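You operate a simulated robot arm through the tools that you are given. There is no shell and no other tool. Be economical: measure what you need, move in short steps, check, and stop when the job is done.

Carry out the task below with a simulated two-armed robot. There is one attempt and no reset: what you move stays moved.

JOB
Fit the steel rod in the blue tube while holding the tube.
Fine: open the red latch and move the orange slider to 2 first; stand the tube, rod in it, on the yellow board. Set down upright: what you pick out.

The check looks at the end state, three seconds after you hand in, the way a careful person would. Anything else that was tipped, shoved, dropped, spilled or broken makes it a failure.

ROBOT AND FRAMES
Two 7-joint arms with two-finger parallel grippers on one trunk, on a base that drives. Base frame: it is fixed to the floor where the robot stands at the start and does not move with it; the origin is under the middle of the robot, x ahead of it, y to its left, z up; the surface under the hand at the start is at about z = 0.8. Lengths are in m, angles in rad, forces in N, time in s.
The left shoulder is at the start at [0.07, 0.163, 0.995], the right one opposite. With the tool pointing down near the work surface each hand reaches from about 0.38 to 0.88 m from the robot's upright axis, wherever it stands, measured 20 degrees to its own side. Places, roughly: blue tube [0.4, 0.4, 0.8]; green latch [0.6, -0.4, 0.9]; orange slider [0.3, -0.3, 0.8]; red latch [0.6, -0.1, 0.9]; yellow board [0.6, 0.5, 0.8]. Payload 3.43 kg a hand.
Tool frame (each hand has its own): the origin (TCP) lies between the finger pads and is the grasp point; the fingertips stand 0.034 m ahead of it; z points along the fingers, y is the line along which they close. Largest opening 0.128 m; finger width 0.024, thickness 0.012; the body of the gripper, 0.048 by 0.13 m, starts 0.096 m behind the TCP.
Orientation is that of the tool frame in the base frame, as [roll, pitch, yaw] about the fixed x, y, z axes, in that order (R = Rz(yaw) Ry(pitch) Rx(roll)). With the fingers straight down and closing along the base's y, the tool's x points along the base's -x, its y along +y and its z along -z.

CONTROLS
- The arms move only by the tool apply_moves. It takes "left_motion", "right_motion" or both (then of equal length, played together; a hand with none holds still); each is a list of rows, each an object of numbers (a shift or turn left out is 0, a gripper value left out holds the last): "x", "y", "z": the shift along the tool's x, y, z in m; "ax", "ay", "az": the turn, a rotation vector about the tool's x, y, z in rad; "gripper": the finger opening in m, from 0 to 0.128. In form: [{"x": .., "y": .., "z": .., "ax": .., "ay": .., "az": .., "gripper": ..}, ...]. A call has 1 to 12 rows; each row shifts and turns the commanded pose from where the row before left it, along the tool's axes as they then stand. A row lasts 0.2 s, in which the tool goes at most 0.05 m and 0.15 rad; a call with a longer step from one row to the next is refused whole, and so is a gripper value outside its range. Where a pose cannot be reached the arm comes as near as it can. A force on the tool above 40 N (or 10 N above the force at the start of the call, whichever is more), or a blocked arm, ends the call early, and 0.2 s more pass. Each finger travels about 0.153 m/s and halts on what it meets, pressing with about 21 N; the grip force reading is that of the motor and also rises with nothing between the fingers. The clock runs only during rows and for 0.2 s after the last one: add rows that do not move to give the fingers time. It gives the time, the measured TCP pose, the force on the tool (base axes), the opening and the grip force at its end, in the units of the frame above (readings bear some noise), with the torque about the TCP (base axes, N m) and any sound that the robot's microphone picked up, and new pictures: "show" is both (left out), scene, wrist or none (wrist: the cameras of the hands that moved).
- Cameras (640 x 400 px; columns grow to the right, rows downward): "scene" is now at [0.1489, 0.0004, 1.2483]; the picture's right is [-0.02, -1.00, 0.00], its down [-0.40, 0.01, -0.91] and it looks along [0.91, -0.01, -0.40] (base axes); focal length 214 px, centre (320, 200). "left" rides on the left gripper at [0.076, 0.011, -0.16] in its tool frame; the picture's right is [-0.15, 0.99, 0.00], its down [-0.88, -0.13, -0.46] and it looks along [-0.45, -0.07, 0.89] (tool axes); focal length 234 px, centre (320, 200). "right" rides on the right gripper at [0.076, -0.011, -0.16] in its tool frame; the picture's right is [0.15, 0.99, 0.00], its down [-0.88, 0.13, -0.46] and it looks along [-0.45, 0.07, 0.89] (tool axes); focal length 234 px, centre (320, 200). There is no depth. A picture from a camera that has moved, and an enlarged one, comes with that camera's place and axes in the base frame and with its lens. The place of the scene camera against the robot may be out by one fixed shift of up to 0.012 m in any direction.
- raise_lower(by): slides the trunk up (or, below 0, down) by that many m; the arms and the scene camera ride with it, the base frame stays. It gives what a move gives, with no picture.
- steer(legs): drives the robot by 1 to 6 legs, each [ahead, left, turn to the left] in m, m and rad, along the robot's own axes; the way and the turn of a leg run together, so that a leg with both is an arc; at most 1.5 m and 3.142 rad a leg. The arms and the cameras ride along, it lands a little off, and it stops where it bumps. It gives what a move gives, and a new picture of the scene camera.
- pan_tilt(pan, tilt): turns the head with the scene camera to pan (to the left, within 1.501 rad either way) and tilt (down, from -0.506 to 1.204), counted from straight ahead of the robot. It gives what a move gives, and a new picture of the scene camera.
- inspect(camera, box): a new picture of the part [left, top, right, bottom] of that camera's present view, enlarged. The clock stands still meanwhile.
- sign_off(): hands the job in; it is judged then, once.

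Go step by step. Nothing tells you exact positions but the pictures and the camera data: compare them with the known pose of the tool, close in by small moves and look again before you grip or let go. The budget is 120 turns and 260 pictures, counting those below and the enlarged ones. Unless the task says otherwise, let go and move clear before handing in, and close with one line.

The tools are called as a command line: name --argument value ..., lists and objects as JSON in quotes. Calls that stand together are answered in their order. apply_moves: Moves the arms, as the interface text tells. Its arguments: {"type":"object","properties":{"left_motion":{"type":"array","items":{"type":"object","properties":{"x":{"type":"number"},"y":{"type":"number"},"z":{"type":"number"},"ax":{"type":"number"},"ay":{"type":"number"},"az":{"type":"number"},"gripper":{"type":"number"}}}},"right_motion":{"type":"array","items":{"type":"object","properties":{"x":{"type":"number"},"y":{"type":"number"},"z":{"type":"number"},"ax":{"type":"number"},"ay":{"type":"number"},"az":{"type":"number"},"gripper":{"type":"number"}}}},"show":{"type":"string","enum":["both","scene","wrist","none"]}},"required":[]} The other tools are called the same way: raise_lower (by) slides the trunk up or down; steer (legs) drives the base; pan_tilt (pan, tilt) turns the head that bears the scene camera; inspect (camera, box) takes an enlarged picture of a part of a camera's view; sign_off () hands the job in.

At the start:

```text
clock: 0.0
left_ee_pos: [0.4457, 0.4135, 1.193]
left_orientation: [3.141, 0.0, -3.139]
left_force: [-0.8, -0.1, 0.6]
left_moment: [0.0, 0.01, -0.03]
left_width: 0.128
left_finger_force: 0.2
right_ee_pos: [0.5153, -0.0866, 1.2656]
right_orientation: [-3.14, 0.0, 3.14]
right_force: [0.4, 0.3, 0.3]
right_moment: [0.01, 0.0, -0.04]
right_width: 0.1279
right_finger_force: 0.1
trunk travel left (down, up): [-0.475, 0.465]
robot x, y, heading: [-0.0001, -0.002, -0.003]
head pan, tilt: [-0.016, 0.415]
```

scene: 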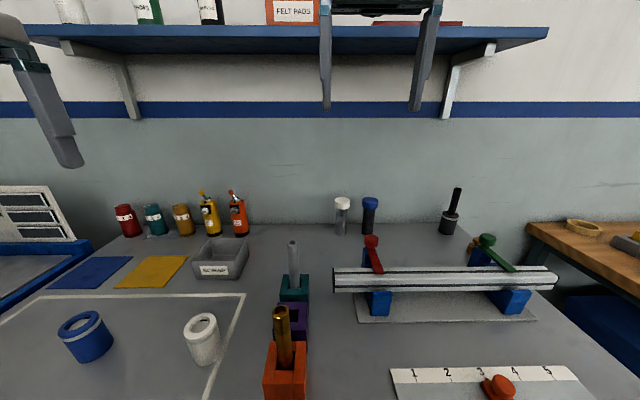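
right: 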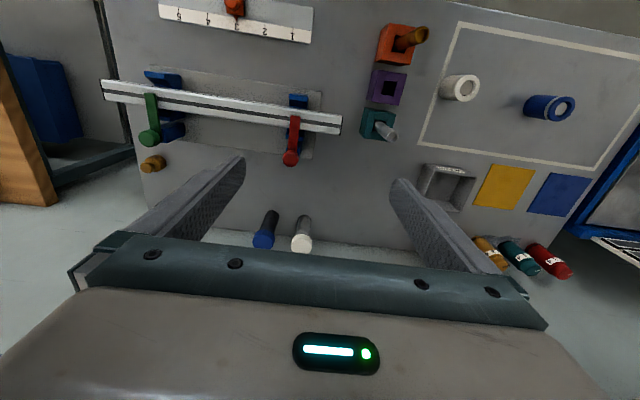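
left: 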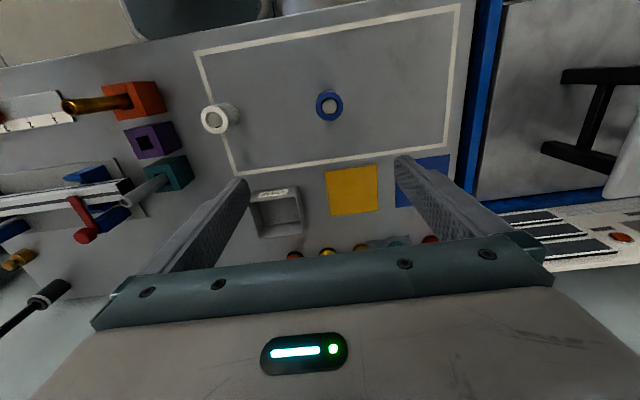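

I see the blue tube on the left, brass rod in the orange block, steel rod (grey) in the teal block, a rail with red and green latches, and an orange slider at about 3.5 on a scale. I take close looks first.

inspect --camera "scene" --box '[320, 180, 580, 340]'

inspect --camera "right" --box '[80, 0, 440, 225]'

pan_tilt --pan -0.3 --tilt 0.9

```text
2.46 times, centred on (450, 260) of scene
camera zoom: at [0.1489, 0.0004, 1.2483], right [-0.02, -1.0, 0.0], down [-0.4, 0.01, -0.91], along [0.91, -0.01, -0.4], focal length 528 px, centre (0, 52)
```

zoom: 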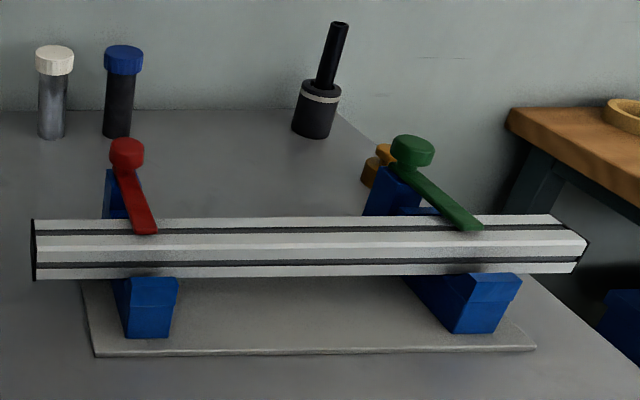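

```text
1.78 times, centred on (260, 112) of right
camera zoom: at [0.4374, -0.0979, 1.4243], right [-0.15, 0.99, 0.0], down [0.88, 0.13, 0.46], along [0.45, 0.07, -0.89], focal length 416 px, centre (427, 356)
```

zoom: 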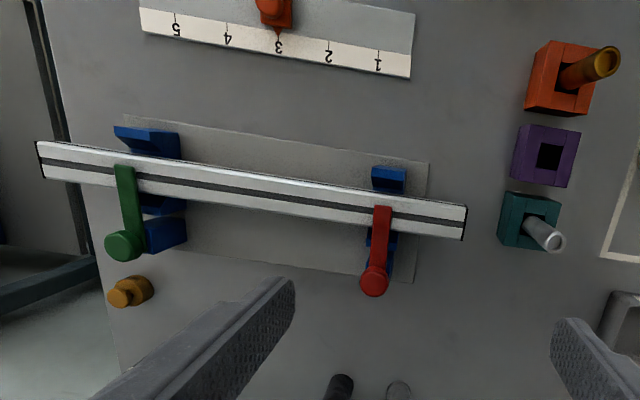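

```text
clock: 0.9
left_ee_pos: [0.4452, 0.4125, 1.1915]
left_orientation: [-3.14, 0.0, -3.138]
left_force: [-1.2, -0.2, 1.0]
left_moment: [-0.01, 0.0, 0.0]
left_width: 0.1278
left_finger_force: 0.1
right_ee_pos: [0.5139, -0.0871, 1.265]
right_orientation: [3.14, 0.001, -3.14]
right_force: [-0.4, 0.6, 0.2]
right_moment: [0.0, 0.03, 0.02]
right_width: 0.128
right_finger_force: 0.1
trunk travel left (down, up): [-0.475, 0.465]
robot x, y, heading: [-0.0027, 0.0006, 0.001]
head pan, tilt: [-0.3, 0.901]
camera scene: at [0.1286, -0.0205, 1.2068], right [-0.3, -0.96, 0.0], down [-0.75, 0.23, -0.62], along [0.59, -0.18, -0.78], focal length 214 px, centre (320, 200)
```

scene: 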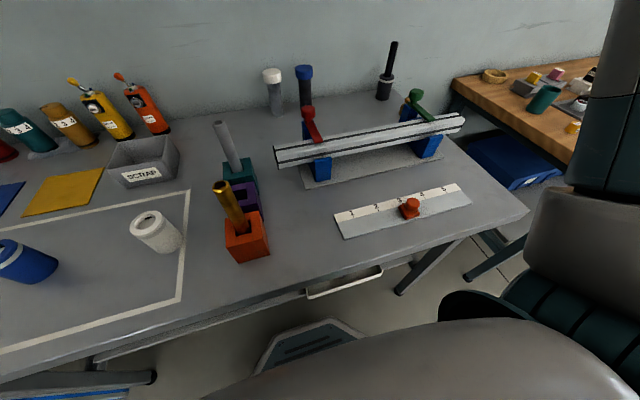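

Slider is at 3; scale 2 lies at about [0.36,-0.23]. I'll look closer at the red latch and rods.

inspect --camera "scene" --box '[260, 60, 480, 200]'

inspect --camera "scene" --box '[190, 110, 350, 270]'

inspect --camera "left" --box '[60, 60, 380, 260]'

inspect --camera "scene" --box '[320, 170, 500, 250]'

```text
2.86 times, centred on (370, 130) of scene
camera zoom: at [0.1286, -0.0205, 1.2068], right [-0.3, -0.96, 0.0], down [-0.75, 0.23, -0.62], along [0.59, -0.18, -0.78], focal length 613 px, centre (177, 400)
```

zoom: 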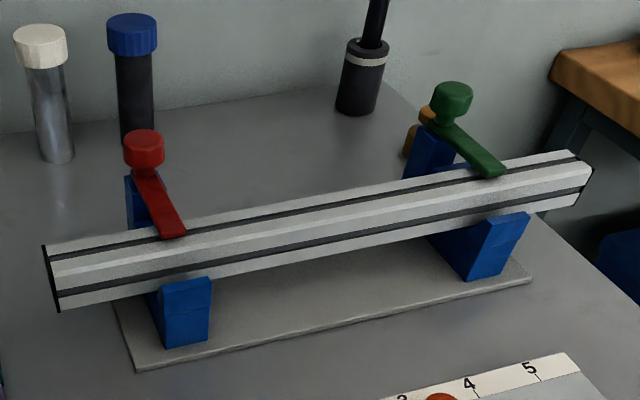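

```text
2.50 times, centred on (270, 190) of scene
camera zoom: at [0.1286, -0.0205, 1.2068], right [-0.3, -0.96, 0.0], down [-0.75, 0.23, -0.62], along [0.59, -0.18, -0.78], focal length 536 px, centre (445, 225)
```

zoom: 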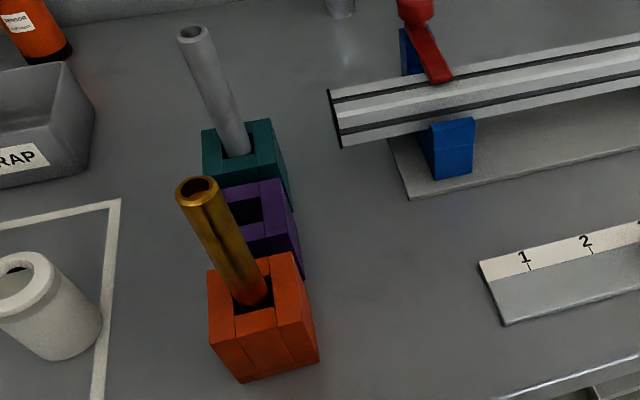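

```text
2.00 times, centred on (220, 160) of left
camera zoom: at [0.3701, 0.4241, 1.3518], right [0.15, 0.99, 0.0], down [0.88, -0.13, 0.46], along [0.45, -0.07, -0.89], focal length 468 px, centre (520, 280)
```

zoom: 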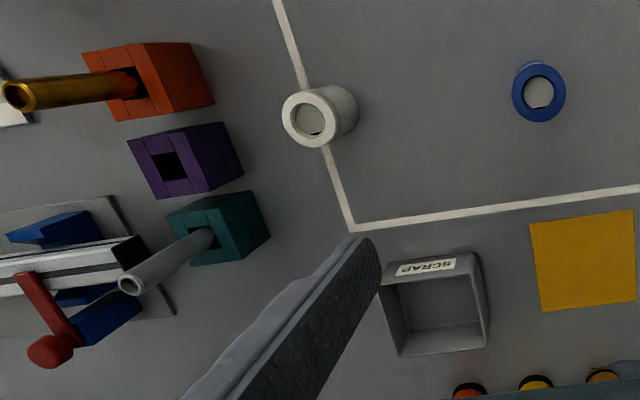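

```text
3.56 times, centred on (410, 210) of scene
camera zoom: at [0.1286, -0.0205, 1.2068], right [-0.3, -0.96, 0.0], down [-0.75, 0.23, -0.62], along [0.59, -0.18, -0.78], focal length 763 px, centre (0, 164)
```

zoom: 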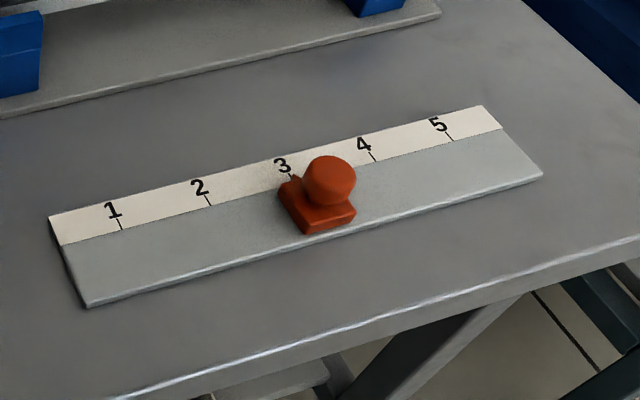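

The latch arm lies from a blue post across the rail. I turn and lower the right hand to view it from the side.

apply_moves --right_motion '[{"z": 0.02, "az": 0.15}, {"z": 0.02, "az": 0.15}, {"z": 0.02, "az": 0.15}, {"z": 0.02, "az": 0.15}, {"z": 0.02, "az": 0.15}, {"z": 0.02, "az": 0.15}, {"z": 0.02, "az": 0.15}, {"z": 0.02, "az": 0.15}, {"z": 0.02, "az": 0.15}, {"z": 0.02, "az": 0.15}]' --show "wrist"

```text
clock: 3.1
left_ee_pos: [0.4463, 0.4114, 1.1927]
left_orientation: [-3.141, 0.0, -3.139]
left_force: [0.3, 0.0, 0.1]
left_moment: [0.02, 0.03, -0.01]
left_width: 0.1281
left_finger_force: 0.1
right_ee_pos: [0.5141, -0.0881, 1.0652]
right_orientation: [3.141, 0.0, 1.642]
right_force: [0.9, -0.5, -0.8]
right_moment: [0.03, 0.03, -0.02]
right_width: 0.128
right_finger_force: 0.0
trunk travel left (down, up): [-0.475, 0.465]
robot x, y, heading: [-0.005, 0.0006, 0.003]
head pan, tilt: [-0.3, 0.901]
camera right: at [0.4968, -0.0129, 1.2244], right [0.98, 0.21, 0.0], down [0.19, -0.87, 0.46], along [0.1, -0.44, -0.89], focal length 234 px, centre (320, 200)
```

right: 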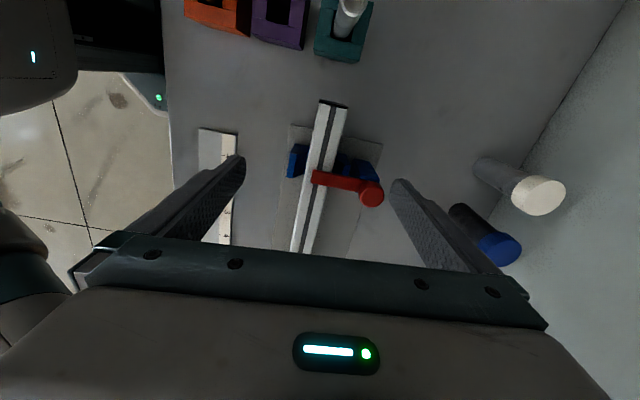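

inspect --camera "right" --box '[260, 80, 420, 260]'

```text
2.22 times, centred on (340, 170) of right
camera zoom: at [0.4968, -0.0129, 1.2244], right [0.98, 0.21, 0.0], down [0.19, -0.87, 0.46], along [0.1, -0.44, -0.89], focal length 520 px, centre (276, 267)
```

zoom: 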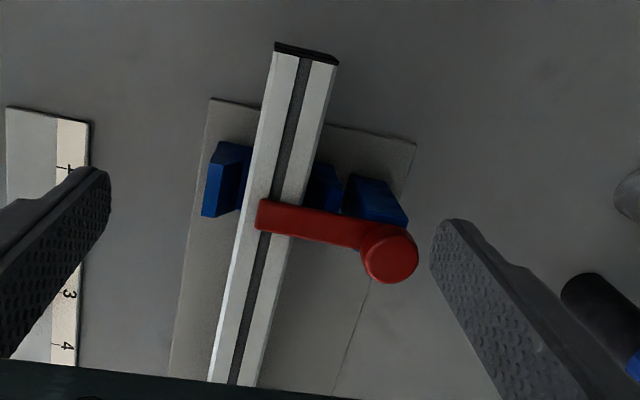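

apply_moves --right_motion '[{"x": 0.04, "z": -0.03, "y": 0.01}, {"x": 0.04, "z": -0.01, "y": 0.01}, {"x": 0.04, "y": 0.01}, {"x": 0.04}, {"x": 0.02, "ay": -0.15}, {"ay": -0.15}, {"ay": -0.15}, {"ay": -0.15}, {"ay": -0.15}]' --show "wrist"

inspect --camera "right" --box '[240, 60, 440, 200]'

```text
refused: row 1 steps farther than a row can; nothing moved
```

```text
2.86 times, centred on (340, 130) of right
camera zoom: at [0.4968, -0.0129, 1.2244], right [0.98, 0.21, 0.0], down [0.19, -0.87, 0.46], along [0.1, -0.44, -0.89], focal length 669 px, centre (263, 400)
```

zoom: 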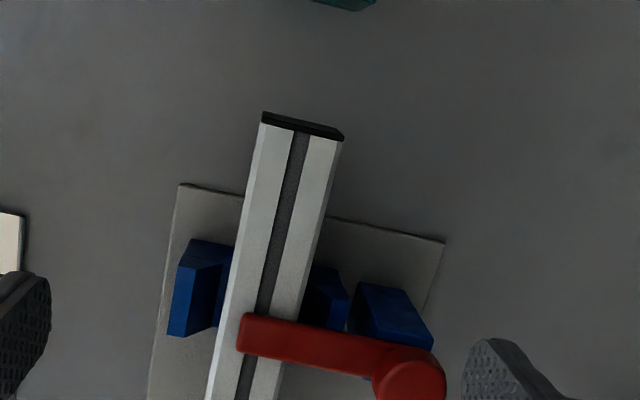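

Row too long; I redo the same move with smaller rows.

apply_moves --right_motion '[{"x": 0.02, "z": -0.04}, {"x": 0.04, "y": 0.01}, {"x": 0.04, "y": 0.01}, {"x": 0.04, "y": 0.01}, {"x": 0.03, "ay": -0.15}, {"ay": -0.15}, {"ay": -0.15}, {"ay": -0.15}, {"ay": -0.15}]' --show "wrist"

inspect --camera "right" --box '[220, 40, 460, 190]'

```text
clock: 5.3
left_ee_pos: [0.4466, 0.4125, 1.1922]
left_orientation: [-3.141, 0.0, -3.142]
left_force: [-0.9, -0.1, -0.3]
left_moment: [-0.05, 0.05, 0.01]
left_width: 0.1282
left_finger_force: 0.2
right_ee_pos: [0.5446, 0.0278, 1.124]
right_orientation: [3.135, 0.655, 1.571]
right_force: [-0.5, 0.6, 1.0]
right_moment: [0.0, 0.02, -0.01]
right_width: 0.128
right_finger_force: 0.0
right hand out of reach, approached as far as the arm can: row 9
trunk travel left (down, up): [-0.475, 0.465]
robot x, y, heading: [-0.0008, 0.0013, 0.002]
head pan, tilt: [-0.3, 0.901]
stopped in row 9 (right hand): the arm was blocked; the commanded pose is now the measured one
camera right: at [0.5317, 0.1865, 1.2049], right [0.99, 0.12, -0.08], down [0.13, -0.42, 0.9], along [0.07, -0.9, -0.43], focal length 234 px, centre (320, 200)
```

right: 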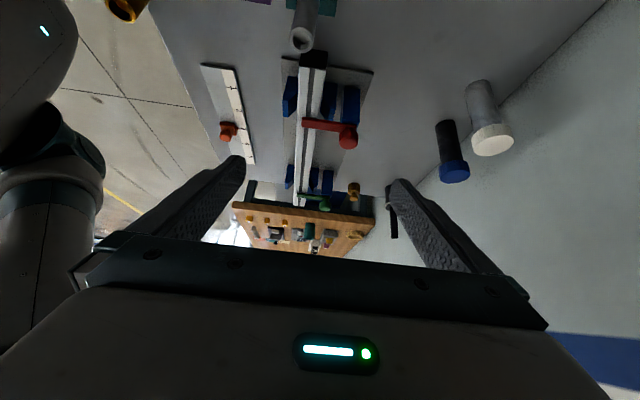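

```text
2.67 times, centred on (340, 115) of right
camera zoom: at [0.5317, 0.1865, 1.2049], right [0.99, 0.12, -0.08], down [0.13, -0.42, 0.9], along [0.07, -0.9, -0.43], focal length 624 px, centre (267, 427)
```

zoom: 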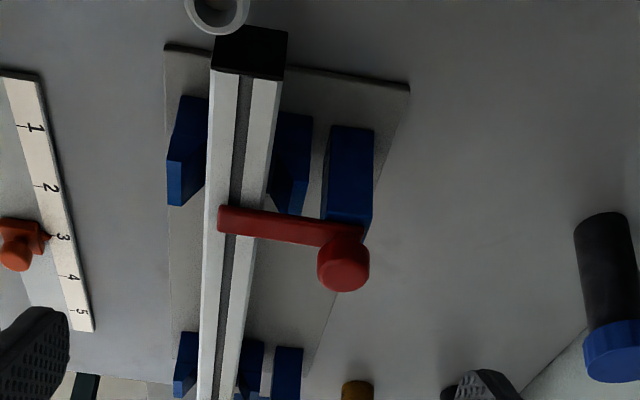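

The knob sits at about [0.598,-0.138,0.922] directly over the post, with the arm lying forward on the rail, so it looks like a turn latch. I straighten the hand and go above the knob.

apply_moves --right_motion '[{"ay": 0.15}, {"ay": 0.15}, {"ay": 0.15}, {"ay": 0.15}, {"ay": 0.055}, {"x": -0.0415, "y": 0.0135}, {"x": -0.0415, "y": 0.0135}, {"x": -0.0415, "y": 0.0135}, {"x": -0.0415, "y": 0.0135}, {"az": -0.15}, {"az": -0.15}, {"az": -0.15}]' --show "none"

apply_moves --right_motion '[{"az": -0.15}, {"az": -0.15}, {"az": -0.15}, {"az": -0.15}, {"az": -0.15}, {"az": -0.15}, {"az": -0.15}, {"az": -0.07, "gripper": 0.08}, {}]' --show "wrist"

```text
clock: 7.9
left_ee_pos: [0.4454, 0.4112, 1.1914]
left_orientation: [-3.141, 0.0, 3.141]
left_force: [0.3, 0.3, 0.1]
left_moment: [-0.01, -0.01, -0.02]
left_width: 0.128
left_finger_force: 0.0
right_ee_pos: [0.5985, -0.136, 1.1265]
right_orientation: [3.139, 0.006, 2.03]
right_force: [-0.9, 0.0, -0.3]
right_moment: [-0.03, 0.02, 0.02]
right_width: 0.1279
right_finger_force: 0.0
trunk travel left (down, up): [-0.475, 0.465]
robot x, y, heading: [-0.0018, -0.0025, -0.008]
head pan, tilt: [-0.3, 0.901]
```

```text
clock: 9.9
left_ee_pos: [0.4462, 0.4114, 1.1932]
left_orientation: [3.142, 0.0, 3.141]
left_force: [1.0, 0.1, -0.3]
left_moment: [0.01, 0.02, -0.01]
left_width: 0.128
left_finger_force: 0.0
right_ee_pos: [0.5983, -0.1363, 1.1242]
right_orientation: [-3.137, 0.004, -3.134]
right_force: [0.4, 0.4, 0.1]
right_moment: [0.0, 0.04, -0.03]
right_width: 0.0801
right_finger_force: 0.0
trunk travel left (down, up): [-0.475, 0.465]
robot x, y, heading: [-0.0005, -0.0018, 0.003]
head pan, tilt: [-0.3, 0.901]
camera right: at [0.5214, -0.1465, 1.284], right [-0.15, 0.99, -0.01], down [0.88, 0.14, 0.46], along [0.46, 0.07, -0.89], focal length 234 px, centre (320, 200)
```

right: 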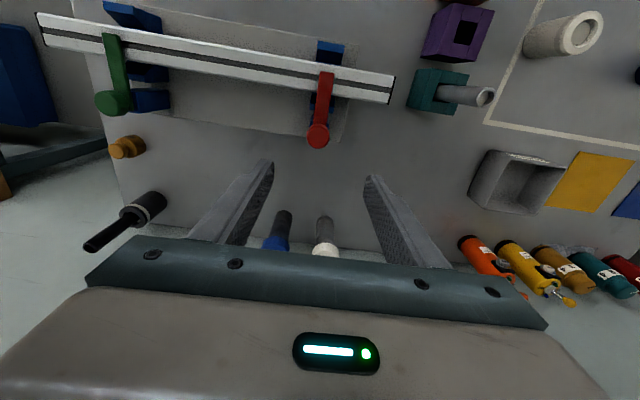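

apply_moves --right_motion '[{"z": 0.045, "y": -0.002}, {"z": 0.045}, {"z": 0.045}, {"z": 0.03}, {"z": 0.015}]' --show "both"

inspect --camera "scene" --box '[250, 50, 400, 200]'

```text
clock: 11.1
left_ee_pos: [0.4468, 0.411, 1.1921]
left_orientation: [3.14, -0.001, -3.141]
left_force: [-0.5, -0.1, 0.3]
left_moment: [-0.01, 0.0, -0.01]
left_width: 0.128
left_finger_force: 0.1
right_ee_pos: [0.5999, -0.1376, 0.9445]
right_orientation: [-3.139, 0.006, -3.136]
right_force: [-1.1, -0.8, 0.2]
right_moment: [0.05, 0.0, -0.03]
right_width: 0.08
right_finger_force: 0.1
trunk travel left (down, up): [-0.475, 0.465]
robot x, y, heading: [-0.0039, -0.0052, 0.002]
head pan, tilt: [-0.3, 0.901]
camera scene: at [0.1288, -0.0212, 1.2067], right [-0.3, -0.95, 0.0], down [-0.75, 0.23, -0.62], along [0.59, -0.18, -0.78], focal length 214 px, centre (320, 200)
camera right: at [0.5227, -0.1474, 1.1034], right [-0.15, 0.99, -0.01], down [0.88, 0.14, 0.46], along [0.46, 0.07, -0.89], focal length 234 px, centre (320, 200)
```

scene: 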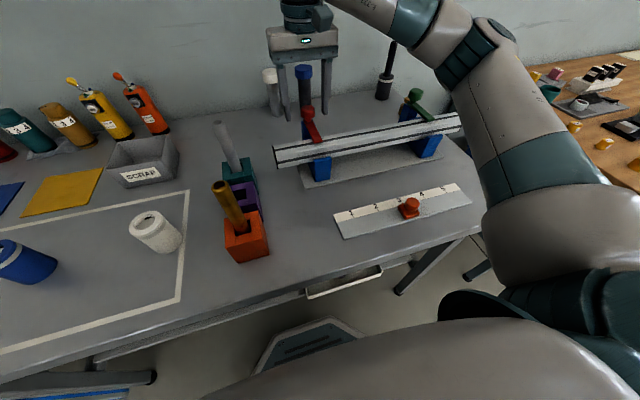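
right: 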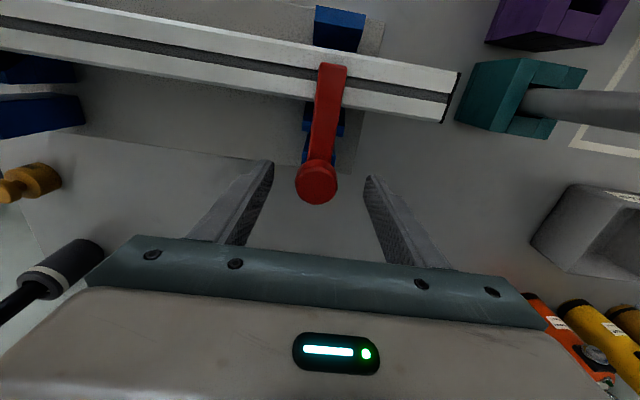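

```text
2.67 times, centred on (325, 125) of scene
camera zoom: at [0.1288, -0.0212, 1.2067], right [-0.3, -0.95, 0.0], down [-0.75, 0.23, -0.62], along [0.59, -0.18, -0.78], focal length 572 px, centre (307, 400)
```

zoom: 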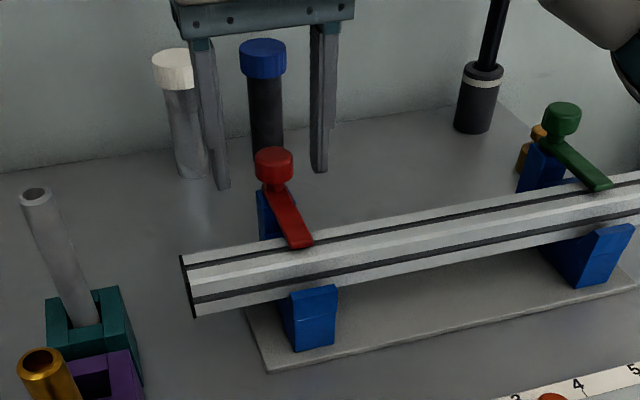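

apply_moves --right_motion '[{"z": 0.012, "y": -0.002, "x": 0.004, "gripper": 0.05}, {"gripper": 0.02}, {"gripper": 0.02}, {"gripper": 0.02}]' --show "wrist"

```text
clock: 12.1
left_ee_pos: [0.4461, 0.4127, 1.1922]
left_orientation: [-3.141, 0.0, -3.141]
left_force: [0.3, 0.4, -0.1]
left_moment: [-0.01, -0.01, 0.01]
left_width: 0.1279
left_finger_force: 0.1
right_ee_pos: [0.5961, -0.1396, 0.9339]
right_orientation: [-3.138, 0.007, -3.134]
right_force: [2.7, 8.0, 1.6]
right_moment: [1.16, -0.82, 0.05]
right_width: 0.0357
right_finger_force: 45.2
trunk travel left (down, up): [-0.475, 0.465]
robot x, y, heading: [0.0004, 0.0005, -0.003]
head pan, tilt: [-0.3, 0.901]
camera right: at [0.519, -0.1504, 1.0925], right [-0.15, 0.99, -0.01], down [0.88, 0.14, 0.46], along [0.46, 0.07, -0.89], focal length 234 px, centre (320, 200)
```

right: 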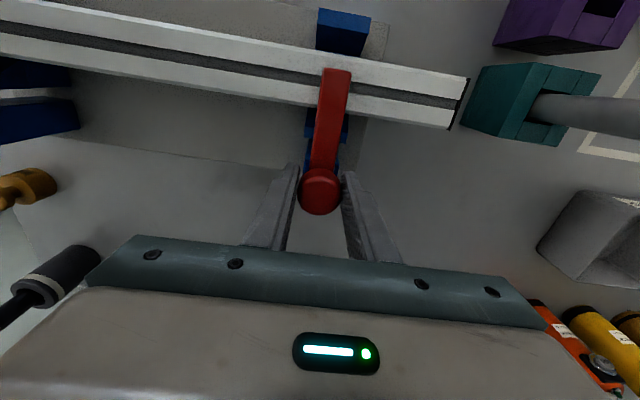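

Knob gripped. I try a small turn to see whether the arm swings.

apply_moves --right_motion '[{"az": 0.1}, {"az": 0.1}, {}]' --show "wrist"

```text
clock: 12.9
left_ee_pos: [0.4449, 0.4146, 1.1927]
left_orientation: [-3.14, 0.002, -3.14]
left_force: [-0.7, -0.1, 0.3]
left_moment: [-0.02, -0.01, -0.01]
left_width: 0.128
left_finger_force: 0.0
right_ee_pos: [0.5951, -0.1397, 0.9337]
right_orientation: [-3.137, 0.008, 2.95]
right_force: [-5.1, 16.0, 4.2]
right_moment: [0.92, 0.53, 0.24]
right_width: 0.035
right_finger_force: 45.7
trunk travel left (down, up): [-0.475, 0.465]
robot x, y, heading: [0.001, -0.0024, 0.002]
head pan, tilt: [-0.3, 0.901]
camera right: at [0.5174, -0.1339, 1.0923], right [0.05, 1.0, -0.01], down [0.89, -0.04, 0.46], along [0.46, -0.03, -0.89], focal length 234 px, centre (320, 200)
```

right: 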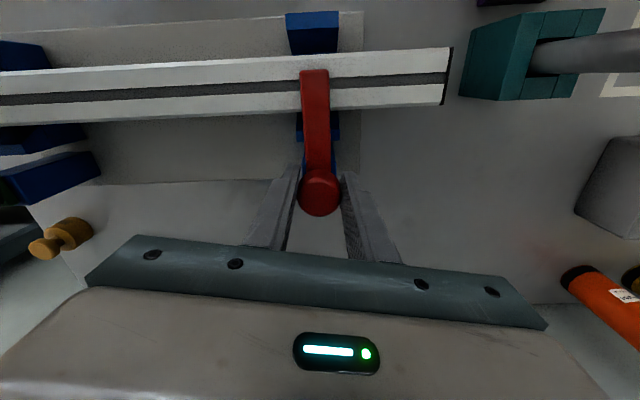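

The hand slipped around the knob, so it isn't a vertical-axis turn. I turn back and test pushing the knob backward (arm lifting about a horizontal hinge).

apply_moves --right_motion '[{"az": -0.1}, {"az": -0.1}, {"x": -0.006}, {"x": -0.006}, {}]' --show "wrist"

inspect --camera "scene" --box '[270, 70, 370, 170]'

```text
clock: 13.8
left_ee_pos: [0.4432, 0.4109, 1.1935]
left_orientation: [3.139, 0.003, 3.14]
left_force: [0.5, 0.7, 0.3]
left_moment: [0.02, 0.04, 0.01]
left_width: 0.1282
left_finger_force: 0.0
right_ee_pos: [0.5968, -0.1395, 0.9331]
right_orientation: [-3.138, -0.005, -3.122]
right_force: [-15.6, 3.5, 8.7]
right_moment: [1.01, 0.43, 0.04]
right_width: 0.0347
right_finger_force: 45.5
trunk travel left (down, up): [-0.475, 0.465]
robot x, y, heading: [-0.0005, -0.0015, -0.003]
head pan, tilt: [-0.3, 0.901]
stopped in row 4 (right hand): the force on the tool passed its limit at 43 N (the readings are from after the stop); the commanded pose is now the measured one
camera right: at [0.521, -0.1513, 1.0931], right [-0.16, 0.99, 0.0], down [0.88, 0.15, 0.45], along [0.45, 0.07, -0.89], focal length 234 px, centre (320, 200)
```

right: 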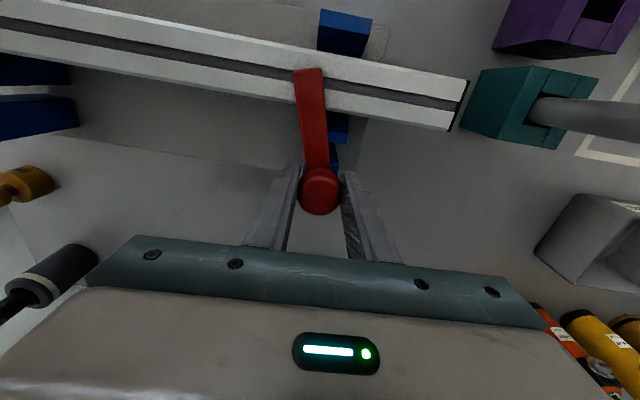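

```text
4.00 times, centred on (320, 120) of scene
camera zoom: at [0.1256, -0.0214, 1.2072], right [-0.3, -0.95, 0.0], down [-0.75, 0.23, -0.62], along [0.59, -0.18, -0.78], focal length 858 px, centre (320, 520)
```

zoom: 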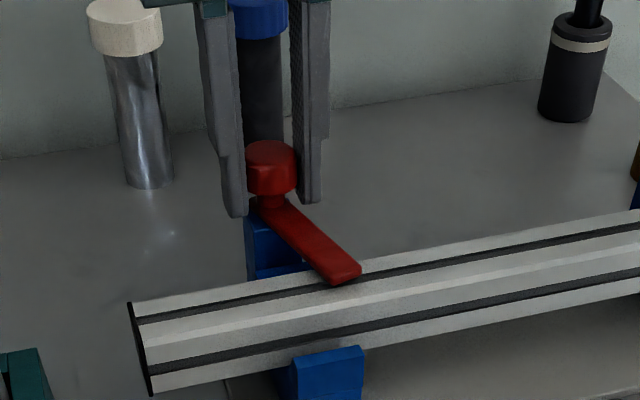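

The arm followed the reverse turn: it pivots vertically, opening toward -y. I keep turning that way.

apply_moves --right_motion '[{"az": -0.12}, {"az": -0.12}, {"az": -0.12}, {"az": -0.12}, {"az": -0.12}, {"az": -0.12}, {}]' --show "wrist"

```text
clock: 15.4
left_ee_pos: [0.4425, 0.4116, 1.1928]
left_orientation: [3.14, 0.004, -3.141]
left_force: [0.8, 0.6, -0.1]
left_moment: [-0.01, 0.02, -0.01]
left_width: 0.1279
left_finger_force: 0.0
right_ee_pos: [0.5982, -0.1417, 0.9338]
right_orientation: [-3.137, -0.006, -2.405]
right_force: [-13.1, -2.2, 12.1]
right_moment: [0.83, 0.46, 0.0]
right_width: 0.0346
right_finger_force: 44.9
trunk travel left (down, up): [-0.475, 0.465]
robot x, y, heading: [0.0025, -0.002, 0.001]
head pan, tilt: [-0.3, 0.901]
camera right: at [0.5483, -0.1996, 1.0932], right [-0.77, 0.64, 0.0], down [0.57, 0.69, 0.45], along [0.29, 0.35, -0.89], focal length 234 px, centre (320, 200)
```

right: 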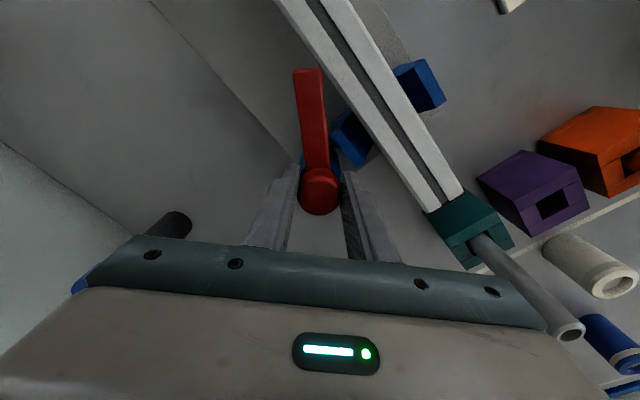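

apply_moves --right_motion '[{"az": -0.12}, {"az": -0.12}, {"az": -0.12}, {"az": -0.12}, {"az": -0.12}, {"az": -0.12}, {}]' --show "wrist"

inspect --camera "scene" --box '[200, 60, 380, 200]'

```text
clock: 16.3
left_ee_pos: [0.4453, 0.4098, 1.1923]
left_orientation: [-3.141, 0.0, -3.141]
left_force: [-0.5, 0.7, 0.5]
left_moment: [-0.01, -0.03, 0.0]
left_width: 0.1279
left_finger_force: 0.1
right_ee_pos: [0.5988, -0.1425, 0.9332]
right_orientation: [-3.127, -0.001, -2.064]
right_force: [8.6, -5.1, 2.3]
right_moment: [1.03, 1.56, -0.02]
right_width: 0.0348
right_finger_force: 44.8
right hand out of reach, approached as far as the arm can: row 3, 4
trunk travel left (down, up): [-0.475, 0.465]
robot x, y, heading: [0.0003, 0.0013, 0.002]
head pan, tilt: [-0.3, 0.901]
stopped in row 4 (right hand): the force on the tool passed its limit at 68 N (the readings are from after the stop); the commanded pose is now the measured one
camera right: at [0.5697, -0.2129, 1.0926], right [-0.94, 0.34, -0.01], down [0.3, 0.84, 0.45], along [0.17, 0.42, -0.89], focal length 234 px, centre (320, 200)
```

right: 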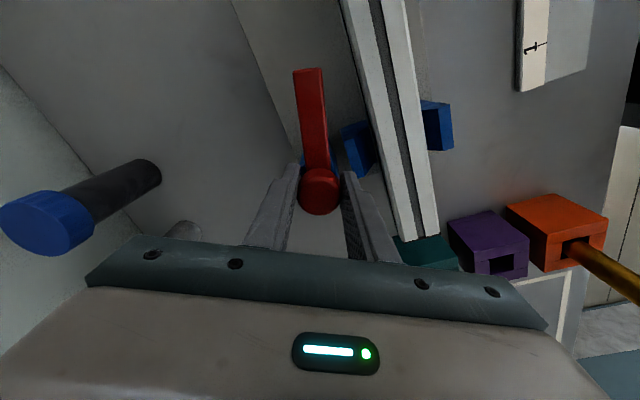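

```text
2.86 times, centred on (290, 130) of scene
camera zoom: at [0.1282, -0.0217, 1.2063], right [-0.3, -0.95, 0.0], down [-0.75, 0.23, -0.62], along [0.59, -0.18, -0.78], focal length 613 px, centre (406, 400)
```

zoom: 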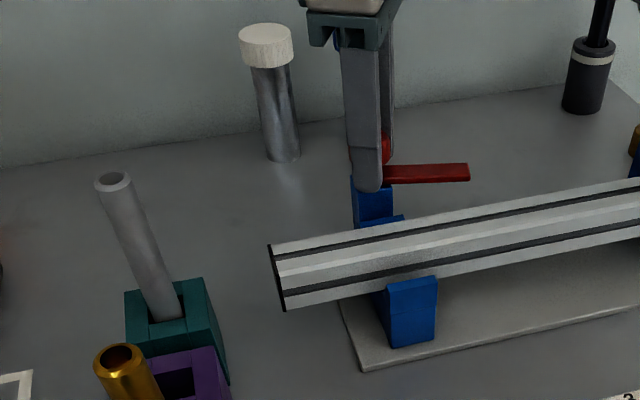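

The wrist reached its limit with the arm about 60° open. I release, wind back, regrip and turn further to the full open stop.

apply_moves --right_motion '[{"gripper": 0.06}, {"gripper": 0.06}, {"z": -0.004, "az": 0.15}, {"az": 0.15}, {"az": 0.15}, {"az": 0.15}, {"az": 0.15}, {"az": 0.15}, {"z": 0.002, "gripper": 0.02}, {}, {}]' --show "wrist"

```text
clock: 18.7
left_ee_pos: [0.4448, 0.4128, 1.1926]
left_orientation: [-3.141, 0.003, -3.141]
left_force: [-0.4, -0.3, -0.6]
left_moment: [0.02, 0.02, 0.02]
left_width: 0.128
left_finger_force: 0.0
right_ee_pos: [0.5971, -0.1402, 0.9361]
right_orientation: [-3.133, 0.016, -2.959]
right_force: [6.3, 6.8, 18.4]
right_moment: [1.69, 0.87, 0.03]
right_width: 0.0354
right_finger_force: 44.8
trunk travel left (down, up): [-0.475, 0.465]
robot x, y, heading: [0.0007, -0.001, -0.006]
head pan, tilt: [-0.3, 0.901]
camera right: at [0.5218, -0.1634, 1.0953], right [-0.32, 0.95, -0.01], down [0.84, 0.29, 0.47], along [0.44, 0.14, -0.88], focal length 234 px, centre (320, 200)
```

right: 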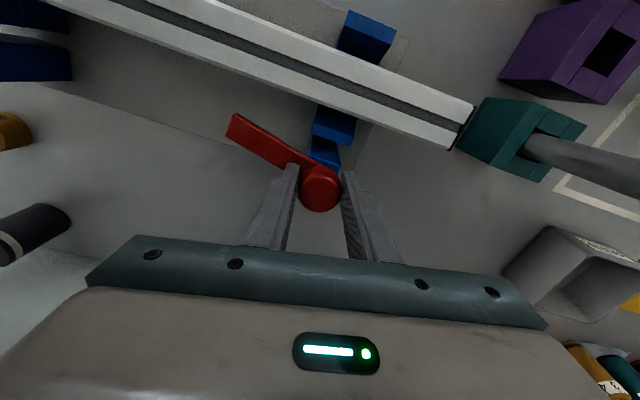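

apply_moves --right_motion '[{"az": -0.12}, {"az": -0.12}, {"az": -0.12}, {"az": -0.12}, {}]' --show "wrist"

```text
clock: 19.9
left_ee_pos: [0.4446, 0.41, 1.1928]
left_orientation: [-3.141, 0.002, 3.14]
left_force: [0.1, 0.7, -0.1]
left_moment: [-0.01, 0.0, 0.0]
left_width: 0.128
left_finger_force: 0.0
right_ee_pos: [0.5968, -0.1424, 0.9342]
right_orientation: [-3.126, 0.0, -2.479]
right_force: [-2.1, -0.2, 14.5]
right_moment: [0.86, 0.82, -0.42]
right_width: 0.0355
right_finger_force: 45.3
trunk travel left (down, up): [-0.475, 0.465]
robot x, y, heading: [-0.0013, 0.0028, -0.002]
head pan, tilt: [-0.3, 0.901]
camera right: at [0.541, -0.1959, 1.0951], right [-0.72, 0.69, -0.01], down [0.61, 0.65, 0.46], along [0.32, 0.32, -0.89], focal length 234 px, centre (320, 200)
```

right: 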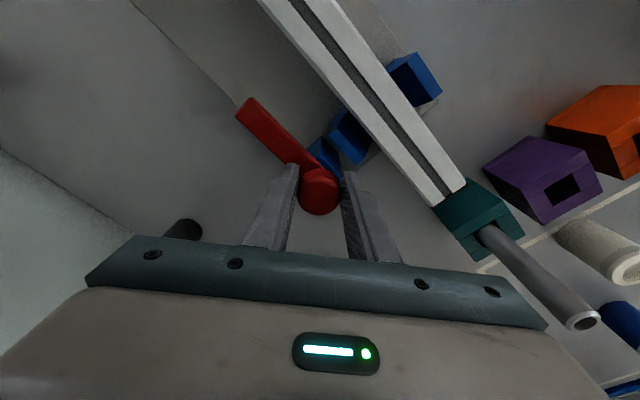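

The arm is now parallel to the rail, against its stop: open. I release, rise, and go above the slider.

apply_moves --right_motion '[{"gripper": 0.07}, {"gripper": 0.07}, {"z": -0.045}, {"z": -0.045}, {"z": -0.03, "az": 0.132}, {"az": 0.132}, {"az": 0.132}, {"az": 0.132}, {"az": 0.132}]' --show "wrist"

apply_moves --right_motion '[{"x": 0.036, "y": -0.021}, {"x": 0.036, "y": -0.021}, {"x": 0.036, "y": -0.021}, {"x": 0.036, "y": -0.021}, {"x": 0.036, "y": -0.021}, {"x": 0.036, "y": -0.021}, {"x": 0.036, "y": -0.021}, {}]' --show "both"

```text
clock: 21.9
left_ee_pos: [0.4461, 0.412, 1.1938]
left_orientation: [3.141, 0.0, -3.14]
left_force: [0.0, -0.6, -0.7]
left_moment: [0.01, -0.02, 0.0]
left_width: 0.1277
left_finger_force: 0.1
right_ee_pos: [0.5954, -0.1412, 1.0554]
right_orientation: [-3.133, 0.012, 3.142]
right_force: [0.5, -0.1, -0.4]
right_moment: [0.01, 0.02, 0.01]
right_width: 0.0697
right_finger_force: 0.1
trunk travel left (down, up): [-0.475, 0.465]
robot x, y, heading: [0.0009, -0.001, -0.0]
head pan, tilt: [-0.3, 0.901]
camera right: at [0.5178, -0.1502, 1.2137], right [-0.15, 0.99, -0.01], down [0.88, 0.13, 0.46], along [0.46, 0.06, -0.89], focal length 234 px, centre (320, 200)
```

right: 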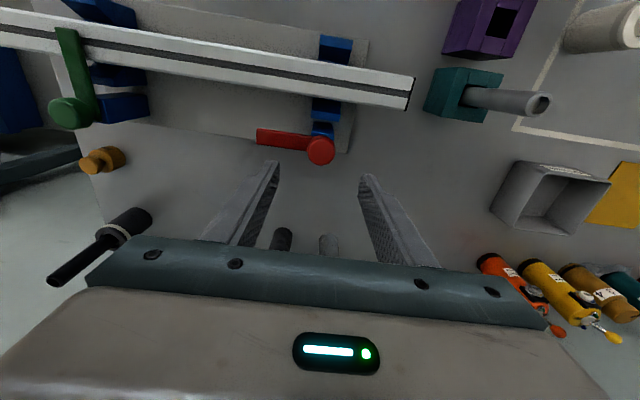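

```text
clock: 23.7
left_ee_pos: [0.4474, 0.412, 1.1918]
left_orientation: [-3.14, 0.001, -3.142]
left_force: [-0.1, 1.0, -0.3]
left_moment: [-0.05, 0.03, 0.05]
left_width: 0.128
left_finger_force: 0.1
right_ee_pos: [0.3445, -0.2885, 1.0547]
right_orientation: [-3.134, 0.01, -3.141]
right_force: [-0.5, -0.7, 0.5]
right_moment: [-0.02, 0.02, 0.0]
right_width: 0.0701
right_finger_force: 0.1
trunk travel left (down, up): [-0.475, 0.465]
robot x, y, heading: [0.0028, 0.0017, -0.003]
head pan, tilt: [-0.3, 0.901]
camera scene: at [0.1292, -0.0209, 1.2066], right [-0.3, -0.95, 0.0], down [-0.75, 0.23, -0.62], along [0.59, -0.18, -0.78], focal length 214 px, centre (320, 200)
camera right: at [0.267, -0.2978, 1.2136], right [-0.15, 0.99, -0.01], down [0.88, 0.14, 0.46], along [0.46, 0.06, -0.89], focal length 234 px, centre (320, 200)
```

scene: 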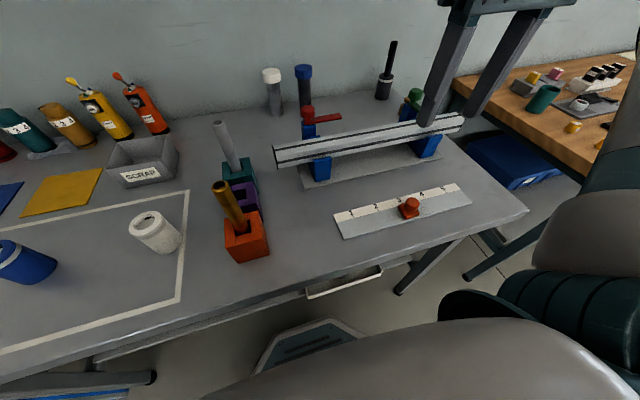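
right: 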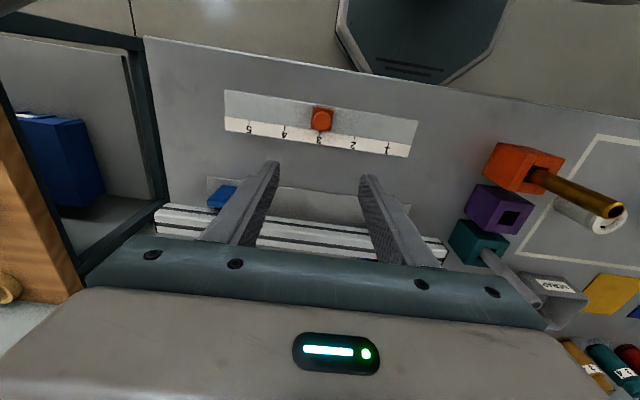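

apply_moves --right_motion '[{"x": 0.019, "y": -0.0015, "z": 0.035}, {"z": 0.05}, {"z": 0.05}, {"z": 0.035}, {}]' --show "wrist"

inspect --camera "scene" --box '[320, 130, 500, 250]'

```text
clock: 24.9
left_ee_pos: [0.4447, 0.4124, 1.1926]
left_orientation: [3.141, 0.001, 3.141]
left_force: [0.4, -0.4, 0.3]
left_moment: [-0.01, -0.03, 0.0]
left_width: 0.1281
left_finger_force: 0.0
right_ee_pos: [0.3474, -0.2924, 0.8952]
right_orientation: [-3.133, 0.01, -3.14]
right_force: [-0.1, 1.1, 0.7]
right_moment: [0.01, 0.0, 0.05]
right_width: 0.0703
right_finger_force: 0.0
right hand out of reach, approached as far as the arm can: row 3, 4
trunk travel left (down, up): [-0.475, 0.465]
robot x, y, heading: [0.0013, -0.0022, -0.004]
head pan, tilt: [-0.3, 0.901]
camera right: at [0.2693, -0.3023, 1.0544], right [-0.15, 0.99, -0.01], down [0.88, 0.14, 0.46], along [0.46, 0.06, -0.89], focal length 234 px, centre (320, 200)
```

right: 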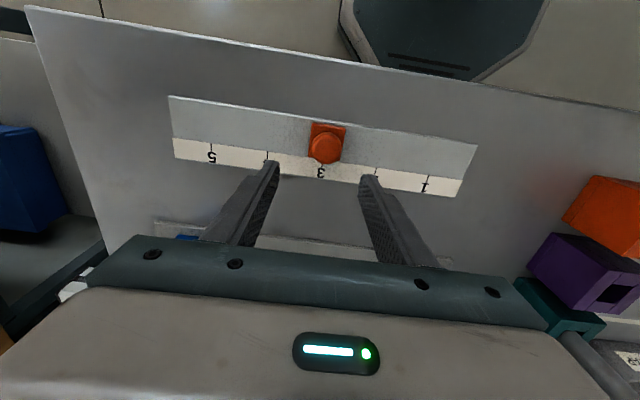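

```text
3.33 times, centred on (410, 190) of scene
camera zoom: at [0.128, -0.0212, 1.2068], right [-0.3, -0.95, 0.0], down [-0.75, 0.23, -0.62], along [0.59, -0.18, -0.78], focal length 715 px, centre (20, 233)
```

zoom: 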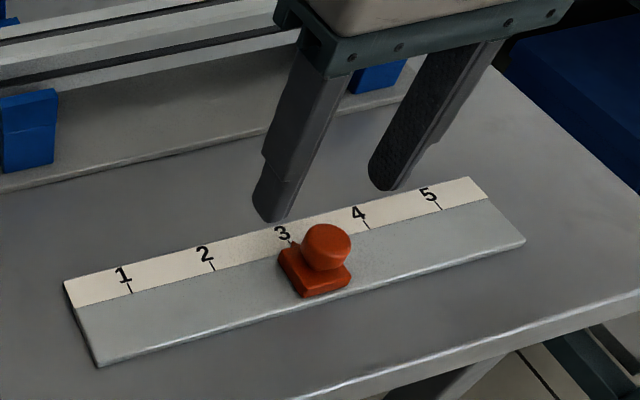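

Slider is too near the body for the arm; I lift and drive back 0.12 m.

apply_moves --right_motion '[{"z": -0.04}, {"z": -0.04}]' --show "none"

steer --legs '[[-0.13, 0, 0]]'

```text
clock: 25.5
left_ee_pos: [0.4444, 0.4117, 1.193]
left_orientation: [-3.141, 0.0, 3.14]
left_force: [0.4, -0.1, -0.4]
left_moment: [-0.03, -0.04, -0.02]
left_width: 0.1279
left_finger_force: 0.1
right_ee_pos: [0.3448, -0.2928, 0.9736]
right_orientation: [-3.133, 0.013, -3.14]
right_force: [-0.5, -0.3, 0.0]
right_moment: [-0.03, 0.0, 0.0]
right_width: 0.07
right_finger_force: 0.1
trunk travel left (down, up): [-0.475, 0.465]
robot x, y, heading: [-0.001, -0.0009, -0.004]
head pan, tilt: [-0.3, 0.901]
```

```text
clock: 26.8
left_ee_pos: [0.308, 0.4131, 1.1937]
left_orientation: [3.141, 0.002, -3.138]
left_force: [-0.9, 0.3, 0.9]
left_moment: [0.02, -0.07, 0.02]
left_width: 0.128
left_finger_force: 0.1
right_ee_pos: [0.2101, -0.2905, 0.9736]
right_orientation: [-3.132, 0.012, -3.135]
right_force: [-1.4, -0.1, 0.1]
right_moment: [0.0, -0.01, 0.0]
right_width: 0.0698
right_finger_force: 0.0
trunk travel left (down, up): [-0.475, 0.465]
robot x, y, heading: [-0.1339, 0.0004, 0.002]
head pan, tilt: [-0.3, 0.901]
camera scene: at [-0.0077, -0.021, 1.2068], right [-0.29, -0.96, 0.0], down [-0.75, 0.23, -0.62], along [0.59, -0.18, -0.78], focal length 214 px, centre (320, 200)
```

scene: 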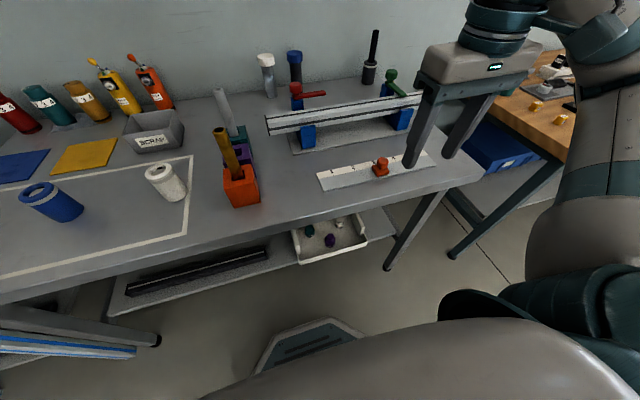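

apply_moves --right_motion '[{"x": -0.04}, {"x": -0.04}, {"x": -0.031, "y": -0.0025}, {"z": 0.04}, {"z": 0.03}, {}]' --show "wrist"

inspect --camera "scene" --box '[300, 120, 480, 220]'

```text
clock: 28.2
left_ee_pos: [0.3072, 0.412, 1.1931]
left_orientation: [-3.141, 0.0, -3.137]
left_force: [0.3, 1.1, 0.8]
left_moment: [0.01, -0.02, 0.02]
left_width: 0.128
left_finger_force: 0.0
right_ee_pos: [0.3224, -0.2917, 0.9029]
right_orientation: [-3.133, 0.013, -3.136]
right_force: [-0.3, 0.2, 0.9]
right_moment: [-0.02, -0.01, 0.03]
right_width: 0.0701
right_finger_force: 0.1
trunk travel left (down, up): [-0.475, 0.465]
robot x, y, heading: [-0.1354, 0.0005, 0.003]
head pan, tilt: [-0.3, 0.901]
camera right: at [0.2441, -0.3011, 1.0623], right [-0.15, 0.99, -0.01], down [0.87, 0.14, 0.46], along [0.46, 0.06, -0.89], focal length 234 px, centre (320, 200)
```

right: 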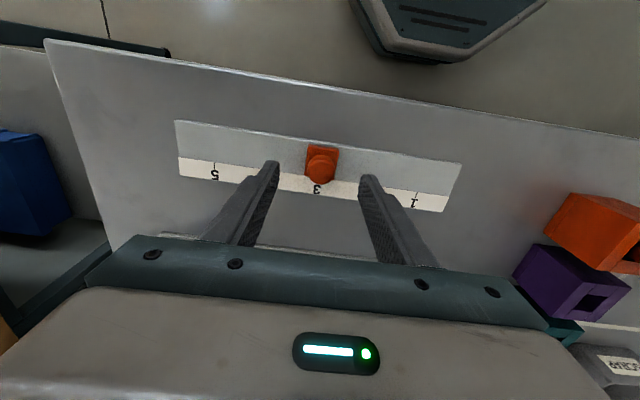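

```text
3.56 times, centred on (390, 170) of scene
camera zoom: at [-0.007, -0.021, 1.2068], right [-0.29, -0.96, 0.0], down [-0.75, 0.23, -0.62], along [0.59, -0.18, -0.78], focal length 763 px, centre (71, 307)
```

zoom: 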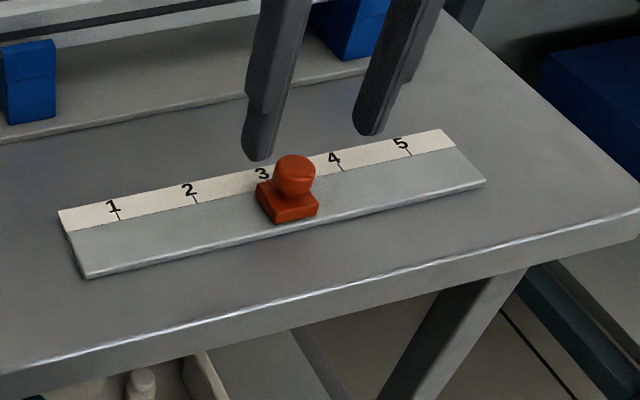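

apply_moves --right_motion '[{"x": 0.006, "z": 0.02, "y": -0.001}, {"z": 0.015}, {}]' --show "wrist"

inspect --camera "scene" --box '[330, 120, 450, 210]'

inspect --camera "right" --box '[220, 100, 420, 230]'

```text
clock: 29.0
left_ee_pos: [0.3091, 0.4121, 1.1929]
left_orientation: [3.141, 0.002, -3.138]
left_force: [-0.1, -0.1, -0.1]
left_moment: [0.0, 0.01, 0.0]
left_width: 0.1279
left_finger_force: 0.0
right_ee_pos: [0.3151, -0.2945, 0.8707]
right_orientation: [-3.133, 0.013, -3.134]
right_force: [-0.5, 0.0, -0.2]
right_moment: [-0.03, 0.0, 0.01]
right_width: 0.0698
right_finger_force: 0.1
trunk travel left (down, up): [-0.475, 0.465]
robot x, y, heading: [-0.1376, -0.002, -0.001]
head pan, tilt: [-0.3, 0.901]
camera right: at [0.2367, -0.3041, 1.0283], right [-0.15, 0.99, -0.01], down [0.87, 0.14, 0.46], along [0.46, 0.06, -0.89], focal length 234 px, centre (320, 200)
```

right: 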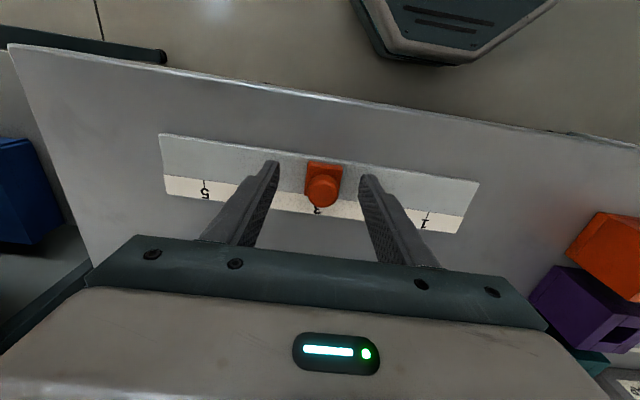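

```text
4.44 times, centred on (390, 165) of scene
camera zoom: at [-0.0069, -0.0209, 1.2068], right [-0.29, -0.96, 0.0], down [-0.75, 0.23, -0.62], along [0.59, -0.18, -0.78], focal length 953 px, centre (9, 356)
```

zoom: 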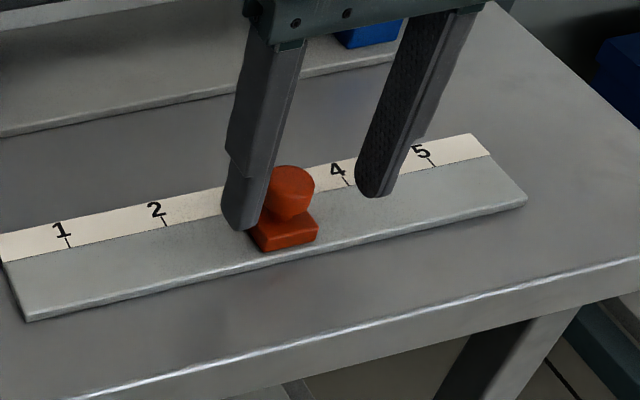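

```text
3.08 times, centred on (320, 165) of right
camera zoom: at [0.2367, -0.3041, 1.0283], right [-0.15, 0.99, -0.01], down [0.87, 0.14, 0.46], along [0.46, 0.06, -0.89], focal length 720 px, centre (320, 308)
```

zoom: 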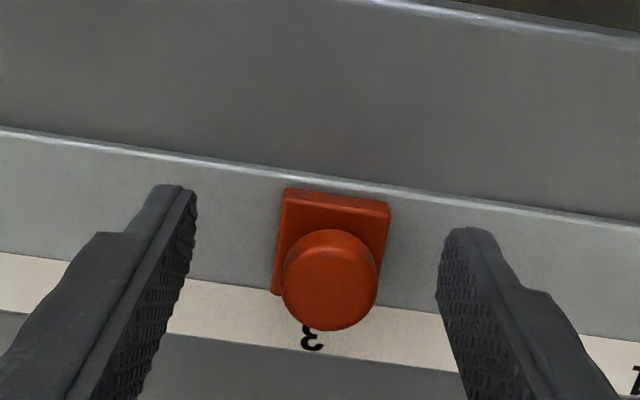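

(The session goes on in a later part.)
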